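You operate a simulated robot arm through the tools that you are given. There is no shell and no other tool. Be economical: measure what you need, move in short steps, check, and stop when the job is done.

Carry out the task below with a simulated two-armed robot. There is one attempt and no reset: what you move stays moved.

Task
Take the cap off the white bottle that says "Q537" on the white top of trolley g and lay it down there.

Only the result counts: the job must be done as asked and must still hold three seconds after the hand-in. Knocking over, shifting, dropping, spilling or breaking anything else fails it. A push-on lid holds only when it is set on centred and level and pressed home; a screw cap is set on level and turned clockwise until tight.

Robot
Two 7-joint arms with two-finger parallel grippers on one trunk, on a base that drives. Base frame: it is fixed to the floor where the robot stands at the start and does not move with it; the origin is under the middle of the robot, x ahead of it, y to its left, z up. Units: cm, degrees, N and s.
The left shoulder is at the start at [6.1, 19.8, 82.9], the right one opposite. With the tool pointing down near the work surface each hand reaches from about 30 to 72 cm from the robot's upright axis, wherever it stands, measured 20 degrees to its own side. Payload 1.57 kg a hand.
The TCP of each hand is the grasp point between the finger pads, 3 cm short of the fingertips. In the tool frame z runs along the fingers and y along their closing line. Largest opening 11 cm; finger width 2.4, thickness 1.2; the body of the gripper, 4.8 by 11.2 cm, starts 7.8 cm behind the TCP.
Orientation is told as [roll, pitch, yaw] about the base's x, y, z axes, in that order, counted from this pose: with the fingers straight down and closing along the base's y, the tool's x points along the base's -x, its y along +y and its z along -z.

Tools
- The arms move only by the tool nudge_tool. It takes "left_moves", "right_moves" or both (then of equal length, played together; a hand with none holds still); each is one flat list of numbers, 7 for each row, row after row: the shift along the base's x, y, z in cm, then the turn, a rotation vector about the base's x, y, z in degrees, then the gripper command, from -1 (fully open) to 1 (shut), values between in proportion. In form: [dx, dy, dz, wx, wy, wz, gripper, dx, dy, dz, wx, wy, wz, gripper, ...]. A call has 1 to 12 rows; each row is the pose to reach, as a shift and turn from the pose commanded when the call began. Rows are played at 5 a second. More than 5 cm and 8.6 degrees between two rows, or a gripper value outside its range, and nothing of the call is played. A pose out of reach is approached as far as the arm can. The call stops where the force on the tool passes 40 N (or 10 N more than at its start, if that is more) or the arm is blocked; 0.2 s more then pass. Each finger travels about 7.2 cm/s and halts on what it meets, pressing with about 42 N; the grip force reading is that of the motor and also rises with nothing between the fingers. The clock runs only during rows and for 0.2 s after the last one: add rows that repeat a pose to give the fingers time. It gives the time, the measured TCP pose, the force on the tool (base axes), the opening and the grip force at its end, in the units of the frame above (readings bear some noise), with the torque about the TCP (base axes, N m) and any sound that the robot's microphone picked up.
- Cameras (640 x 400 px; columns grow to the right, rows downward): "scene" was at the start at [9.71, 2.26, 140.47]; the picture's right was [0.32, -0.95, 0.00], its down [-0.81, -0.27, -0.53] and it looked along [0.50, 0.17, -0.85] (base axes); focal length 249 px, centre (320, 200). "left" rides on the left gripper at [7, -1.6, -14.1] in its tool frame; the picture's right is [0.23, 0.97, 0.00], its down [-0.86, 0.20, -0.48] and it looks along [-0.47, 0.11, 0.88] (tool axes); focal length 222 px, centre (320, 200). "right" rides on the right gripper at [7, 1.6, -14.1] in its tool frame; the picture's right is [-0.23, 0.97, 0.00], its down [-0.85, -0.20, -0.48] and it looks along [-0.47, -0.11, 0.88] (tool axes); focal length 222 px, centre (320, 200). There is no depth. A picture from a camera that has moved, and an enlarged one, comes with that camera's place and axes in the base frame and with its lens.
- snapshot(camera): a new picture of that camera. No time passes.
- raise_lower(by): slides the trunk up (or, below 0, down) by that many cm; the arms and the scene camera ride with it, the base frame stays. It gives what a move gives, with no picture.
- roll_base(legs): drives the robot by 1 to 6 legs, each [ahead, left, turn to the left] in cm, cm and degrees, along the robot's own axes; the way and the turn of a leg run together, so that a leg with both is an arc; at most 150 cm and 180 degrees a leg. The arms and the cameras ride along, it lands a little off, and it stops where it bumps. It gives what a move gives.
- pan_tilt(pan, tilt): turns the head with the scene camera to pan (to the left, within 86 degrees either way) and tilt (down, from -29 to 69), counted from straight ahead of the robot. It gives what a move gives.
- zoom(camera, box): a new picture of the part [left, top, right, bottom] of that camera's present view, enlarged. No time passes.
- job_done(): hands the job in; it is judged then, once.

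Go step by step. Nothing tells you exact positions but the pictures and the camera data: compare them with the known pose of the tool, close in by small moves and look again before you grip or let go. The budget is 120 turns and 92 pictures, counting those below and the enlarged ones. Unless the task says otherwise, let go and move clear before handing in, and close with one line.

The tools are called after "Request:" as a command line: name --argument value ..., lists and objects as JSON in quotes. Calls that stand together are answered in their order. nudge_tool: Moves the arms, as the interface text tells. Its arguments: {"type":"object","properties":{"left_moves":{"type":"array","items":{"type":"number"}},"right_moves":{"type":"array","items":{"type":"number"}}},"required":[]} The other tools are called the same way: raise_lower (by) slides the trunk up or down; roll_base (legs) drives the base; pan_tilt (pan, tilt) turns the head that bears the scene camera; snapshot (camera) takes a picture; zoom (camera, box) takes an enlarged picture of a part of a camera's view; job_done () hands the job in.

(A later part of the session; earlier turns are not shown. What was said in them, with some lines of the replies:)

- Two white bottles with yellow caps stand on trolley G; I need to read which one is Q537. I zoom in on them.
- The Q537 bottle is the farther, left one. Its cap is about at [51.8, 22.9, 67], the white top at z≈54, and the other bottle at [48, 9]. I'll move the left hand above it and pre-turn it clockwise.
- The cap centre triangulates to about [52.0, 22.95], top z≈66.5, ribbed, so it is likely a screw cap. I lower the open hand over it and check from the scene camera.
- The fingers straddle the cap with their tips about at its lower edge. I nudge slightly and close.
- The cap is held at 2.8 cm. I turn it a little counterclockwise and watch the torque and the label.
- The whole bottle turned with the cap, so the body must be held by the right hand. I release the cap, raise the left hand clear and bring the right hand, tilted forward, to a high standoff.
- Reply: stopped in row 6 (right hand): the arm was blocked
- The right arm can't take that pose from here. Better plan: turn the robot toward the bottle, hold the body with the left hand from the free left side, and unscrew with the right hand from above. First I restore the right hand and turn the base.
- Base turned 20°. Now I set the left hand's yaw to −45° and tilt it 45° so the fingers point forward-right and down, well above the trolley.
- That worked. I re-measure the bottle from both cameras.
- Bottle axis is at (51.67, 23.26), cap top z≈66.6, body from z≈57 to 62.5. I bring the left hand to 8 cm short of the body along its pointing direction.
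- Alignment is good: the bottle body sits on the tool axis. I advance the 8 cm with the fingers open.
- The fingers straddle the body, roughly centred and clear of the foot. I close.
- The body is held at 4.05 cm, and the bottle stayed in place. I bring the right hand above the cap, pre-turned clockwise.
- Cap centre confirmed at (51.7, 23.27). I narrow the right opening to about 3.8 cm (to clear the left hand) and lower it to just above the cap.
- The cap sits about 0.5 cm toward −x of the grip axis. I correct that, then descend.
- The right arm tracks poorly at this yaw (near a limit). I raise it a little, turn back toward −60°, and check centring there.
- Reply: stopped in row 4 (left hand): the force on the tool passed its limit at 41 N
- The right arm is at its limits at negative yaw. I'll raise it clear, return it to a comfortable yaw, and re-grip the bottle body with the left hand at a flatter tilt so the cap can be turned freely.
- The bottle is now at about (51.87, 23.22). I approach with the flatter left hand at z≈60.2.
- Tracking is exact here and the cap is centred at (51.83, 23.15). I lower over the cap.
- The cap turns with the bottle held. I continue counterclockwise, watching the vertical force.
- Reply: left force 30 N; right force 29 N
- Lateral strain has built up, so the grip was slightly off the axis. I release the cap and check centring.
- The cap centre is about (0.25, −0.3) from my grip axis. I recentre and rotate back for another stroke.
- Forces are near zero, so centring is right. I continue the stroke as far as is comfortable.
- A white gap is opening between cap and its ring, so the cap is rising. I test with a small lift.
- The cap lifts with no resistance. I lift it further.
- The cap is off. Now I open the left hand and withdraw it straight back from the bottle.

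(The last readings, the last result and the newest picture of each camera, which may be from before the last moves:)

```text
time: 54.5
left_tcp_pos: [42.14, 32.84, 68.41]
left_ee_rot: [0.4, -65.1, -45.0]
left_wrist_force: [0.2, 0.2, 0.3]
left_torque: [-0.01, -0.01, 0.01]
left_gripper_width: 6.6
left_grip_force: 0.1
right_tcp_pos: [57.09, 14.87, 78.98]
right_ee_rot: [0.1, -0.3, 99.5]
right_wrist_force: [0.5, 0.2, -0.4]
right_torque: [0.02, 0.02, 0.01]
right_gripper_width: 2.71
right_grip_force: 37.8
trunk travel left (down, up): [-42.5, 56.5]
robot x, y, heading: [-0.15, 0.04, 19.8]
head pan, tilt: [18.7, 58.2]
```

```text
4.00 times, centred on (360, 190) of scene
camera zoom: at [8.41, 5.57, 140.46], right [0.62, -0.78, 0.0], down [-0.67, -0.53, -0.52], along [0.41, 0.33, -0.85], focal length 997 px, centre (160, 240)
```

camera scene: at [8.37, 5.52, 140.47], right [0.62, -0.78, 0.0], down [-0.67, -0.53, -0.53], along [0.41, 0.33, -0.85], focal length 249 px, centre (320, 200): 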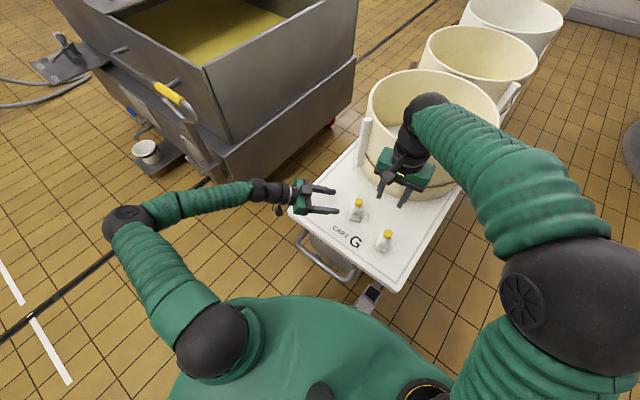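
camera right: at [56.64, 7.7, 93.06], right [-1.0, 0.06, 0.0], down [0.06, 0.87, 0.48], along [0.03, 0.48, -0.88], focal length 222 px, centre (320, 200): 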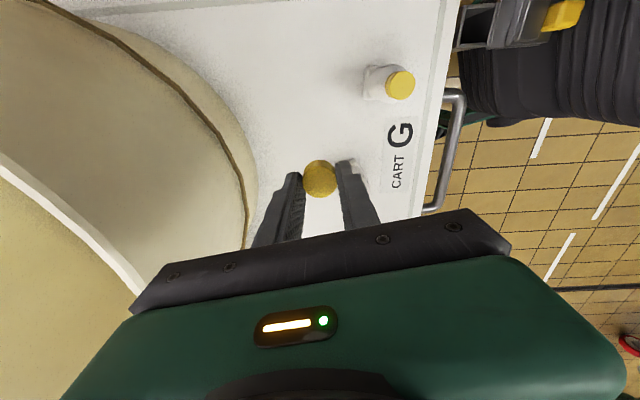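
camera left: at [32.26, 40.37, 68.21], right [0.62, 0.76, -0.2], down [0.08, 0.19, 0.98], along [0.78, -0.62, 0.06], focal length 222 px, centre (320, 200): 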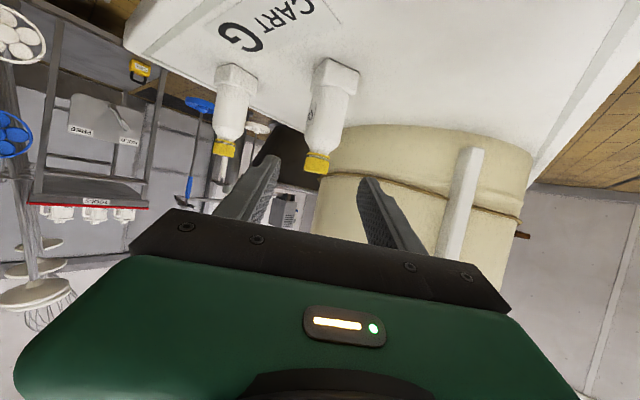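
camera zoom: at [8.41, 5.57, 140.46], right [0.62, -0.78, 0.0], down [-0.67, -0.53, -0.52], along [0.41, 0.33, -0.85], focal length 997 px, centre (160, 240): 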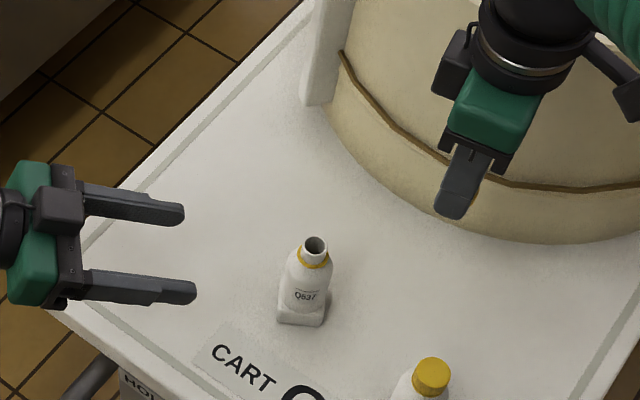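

Bottle stands free. I descend with the cap over a clear spot at about (56, 14.8), down to just above the surface.

Request:
nudge_tool --right_moves '[-1, 0, -4, 0, 0, 0, 1, -1, 0, -8.5, 0, 0, 0, 1, -1, 0, -13, 0, 0, 0, 1, -1, 0, -17, 0, 0, 0, 1, -1, 0, -19.5, 0, 0, 0, 1, -1, 0, -19.5, 0, 0, 0, 1]'

Request:
zoom --camera "right" --box '[220, 90, 420, 215]'

Request:
zoom --camera "scene" --box '[340, 160, 436, 220]'

```text
time: 55.9
left_tcp_pos: [42.14, 32.78, 68.5]
left_ee_rot: [0.3, -65.1, -45.0]
left_wrist_force: [0.0, -0.3, 0.7]
left_torque: [-0.02, 0.02, -0.02]
left_gripper_width: 6.58
left_grip_force: 0.2
right_tcp_pos: [56.02, 14.86, 59.47]
right_ee_rot: [0.3, -0.3, 99.7]
right_wrist_force: [0.2, 0.5, -0.8]
right_torque: [0.01, -0.04, -0.02]
right_gripper_width: 2.71
right_grip_force: 37.8
trunk travel left (down, up): [-42.5, 56.5]
robot x, y, heading: [0.04, 0.2, 19.8]
head pan, tilt: [18.7, 58.2]
```

```text
3.20 times, centred on (320, 152) of right
camera zoom: at [55.54, 7.83, 73.5], right [-1.0, 0.06, 0.0], down [0.06, 0.87, 0.48], along [0.03, 0.48, -0.88], focal length 711 px, centre (320, 352)
```

zoom: 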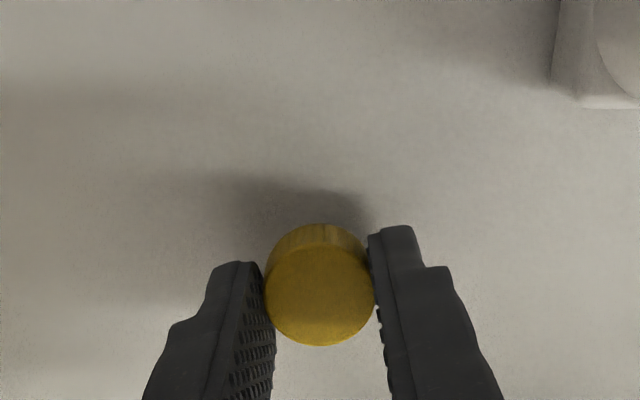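

```text
6.67 times, centred on (388, 190) of scene
camera zoom: at [8.4, 5.57, 140.47], right [0.62, -0.78, 0.0], down [-0.67, -0.53, -0.52], along [0.41, 0.33, -0.85], focal length 1662 px, centre (-133, 267)
```

zoom: 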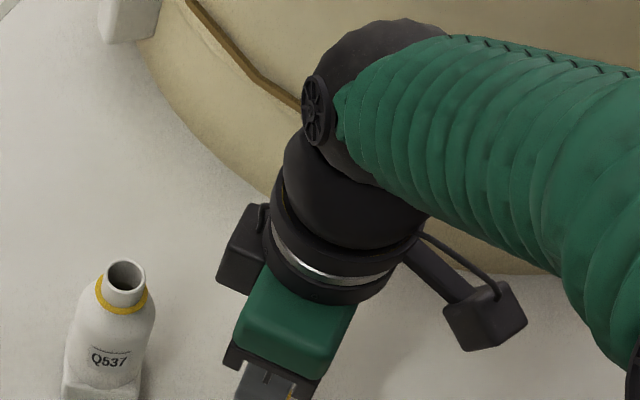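

Close to the surface. I lower in small steps and watch the force.

Request:
nudge_tool --right_moves '[0, 0, -0.3, 0, 0, 0, 1, 0, 0, -0.6, 0, 0, 0, 1, 0, 0, -0.9, 0, 0, 0, 1, 0, 0, -1.2, 0, 0, 0, 1, 0, 0, -1.5, 0, 0, 0, 1]'

Request:
zoom --camera "right" --box '[220, 90, 420, 215]'

```text
time: 57.1
left_tcp_pos: [42.1, 32.79, 68.51]
left_ee_rot: [0.3, -65.2, -45.1]
left_wrist_force: [0.2, 0.5, 0.3]
left_torque: [0.05, -0.03, 0.02]
left_gripper_width: 6.61
left_grip_force: 0.1
right_tcp_pos: [55.94, 14.93, 58.06]
right_ee_rot: [0.0, -0.3, 99.6]
right_wrist_force: [-2.2, -0.5, 7.7]
right_torque: [-0.12, 0.14, -0.04]
right_gripper_width: 2.73
right_grip_force: 37.9
trunk travel left (down, up): [-42.5, 56.5]
robot x, y, heading: [-0.1, 0.23, 19.9]
head pan, tilt: [18.7, 58.2]
```

```text
3.20 times, centred on (320, 152) of right
camera zoom: at [55.53, 7.83, 72.19], right [-1.0, 0.06, 0.0], down [0.05, 0.87, 0.48], along [0.03, 0.48, -0.88], focal length 711 px, centre (320, 352)
```

zoom: 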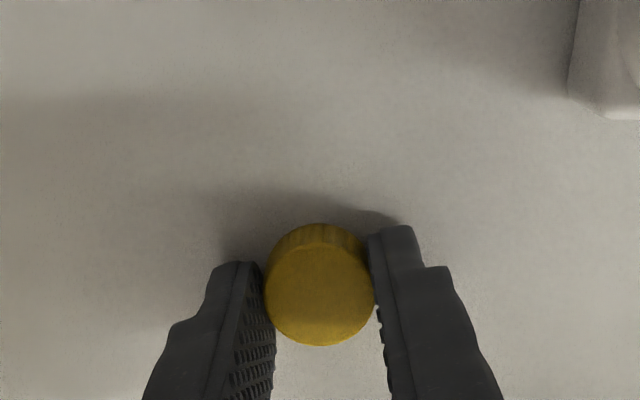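

Contact with the surface (7.7 N). I open and rise straight up.

Request:
nudge_tool --right_moves '[0, 0, 0.05, 0, 0, 0, 0.6, 0, 0, 0.05, 0, 0, 0, 0.2, 0, 0, 0.05, 0, 0, 0, 0, 0, 0, 0.05, 0, 0, 0, 0, 0, 0, 2, 0, 0, 0, 0, 0, 0, 6, 0, 0, 0, 0, 0, 0, 10, 0, 0, 0, 0, 0, 0, 14.5, 0, 0, 0, 0, 0, 0, 19, 0, 0, 0, 0, -1.5, -4.5, 21, 0, 0, 0, 0, -3, -9, 22, 0, 0, 0, 0]'

Request:
zoom --camera "right" --box '[120, 0, 480, 225]'

Request:
zoom --camera "scene" --box '[300, 150, 460, 250]'

```text
refused: row 10 steps farther than a row can; nothing moved
```

```text
1.78 times, centred on (300, 112) of right
camera zoom: at [55.53, 7.83, 72.19], right [-1.0, 0.06, 0.0], down [0.05, 0.87, 0.48], along [0.03, 0.48, -0.88], focal length 395 px, centre (356, 356)
```

zoom: 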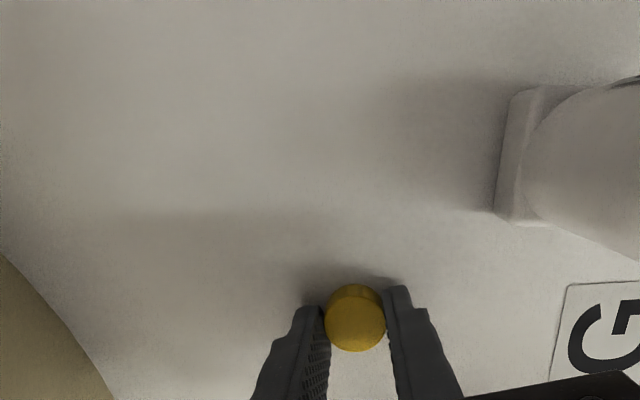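

```text
4.00 times, centred on (380, 200) of scene
camera zoom: at [8.29, 5.52, 140.49], right [0.62, -0.78, 0.0], down [-0.66, -0.53, -0.53], along [0.41, 0.33, -0.85], focal length 997 px, centre (80, 200)
```

zoom: 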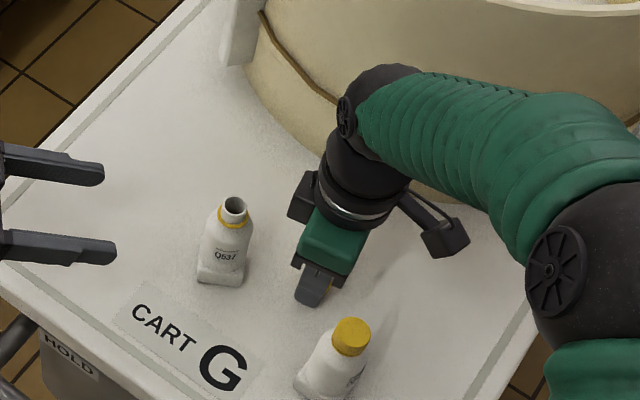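

The call was refused over one row's step size, so I repeat it with smaller steps.

Request:
nudge_tool --right_moves '[0, 0, 0.05, 0, 0, 0, 0.6, 0, 0, 0.05, 0, 0, 0, 0.2, 0, 0, 0.05, 0, 0, 0, 0, 0, 0, 0.05, 0, 0, 0, 0, 0, 0, 2, 0, 0, 0, 0, 0, 0, 6, 0, 0, 0, 0, 0, 0, 10, 0, 0, 0, 0, 0, 0, 14.5, 0, 0, 0, 0, 0, 0, 19, 0, 0, 0, 0, -1, -4, 20, 0, 0, 0, 0, -2, -8, 21, 0, 0, 0, 0]'

Request:
zoom --camera "right" --box '[120, 0, 480, 225]'

Request:
zoom --camera "scene" --box '[300, 150, 460, 250]'

```text
time: 59.5
left_tcp_pos: [42.08, 32.64, 68.55]
left_ee_rot: [0.4, -65.1, -45.0]
left_wrist_force: [0.0, -0.1, 0.1]
left_torque: [0.0, 0.04, -0.01]
left_gripper_width: 6.6
left_grip_force: 0.1
right_tcp_pos: [54.04, 6.91, 79.23]
right_ee_rot: [0.2, -0.5, 99.6]
right_wrist_force: [-0.3, -1.2, -0.2]
right_torque: [0.03, -0.01, 0.0]
right_gripper_width: 5.49
right_grip_force: 0.0
trunk travel left (down, up): [-42.5, 56.5]
robot x, y, heading: [-0.51, 0.12, 19.9]
head pan, tilt: [18.7, 58.2]
```

```text
1.78 times, centred on (300, 112) of right
camera zoom: at [53.63, -0.26, 93.26], right [-1.0, 0.06, 0.0], down [0.06, 0.87, 0.48], along [0.03, 0.48, -0.88], focal length 395 px, centre (356, 356)
```

zoom: 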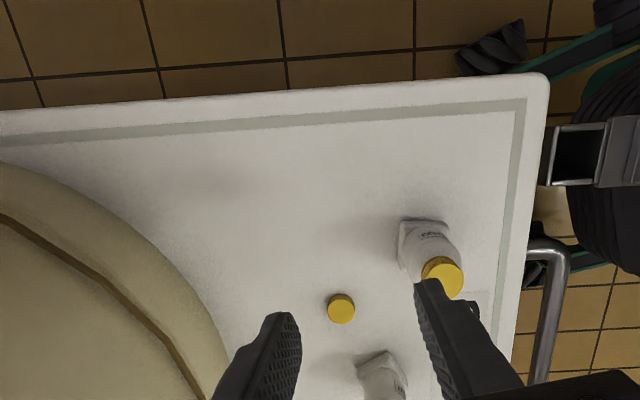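

```text
4.00 times, centred on (380, 200) of scene
camera zoom: at [8.35, 5.3, 140.48], right [0.62, -0.78, 0.0], down [-0.66, -0.53, -0.53], along [0.41, 0.33, -0.85], focal length 997 px, centre (80, 200)
```

zoom: 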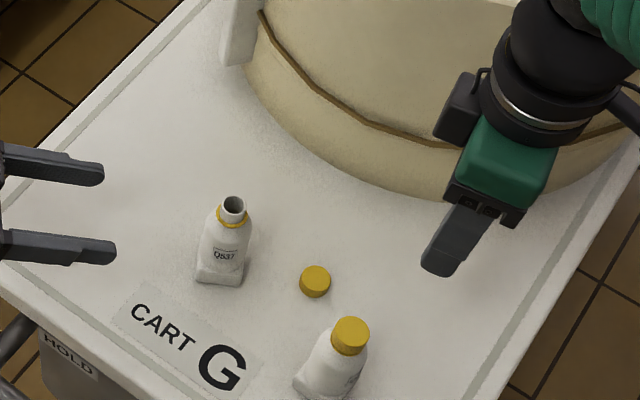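

The cap lies flat on the white top, both bottles stand upright, and both hands are clear. I hand the job in.

Request:
job_done

```text
The job is handed in.
```

The cap is off the Q537 bottle and lies flat on the white top of trolley g; the job is handed in. The bottle still stands there, shifted about 0.2 cm and turned slightly by the handling, and nothing else was disturbed.
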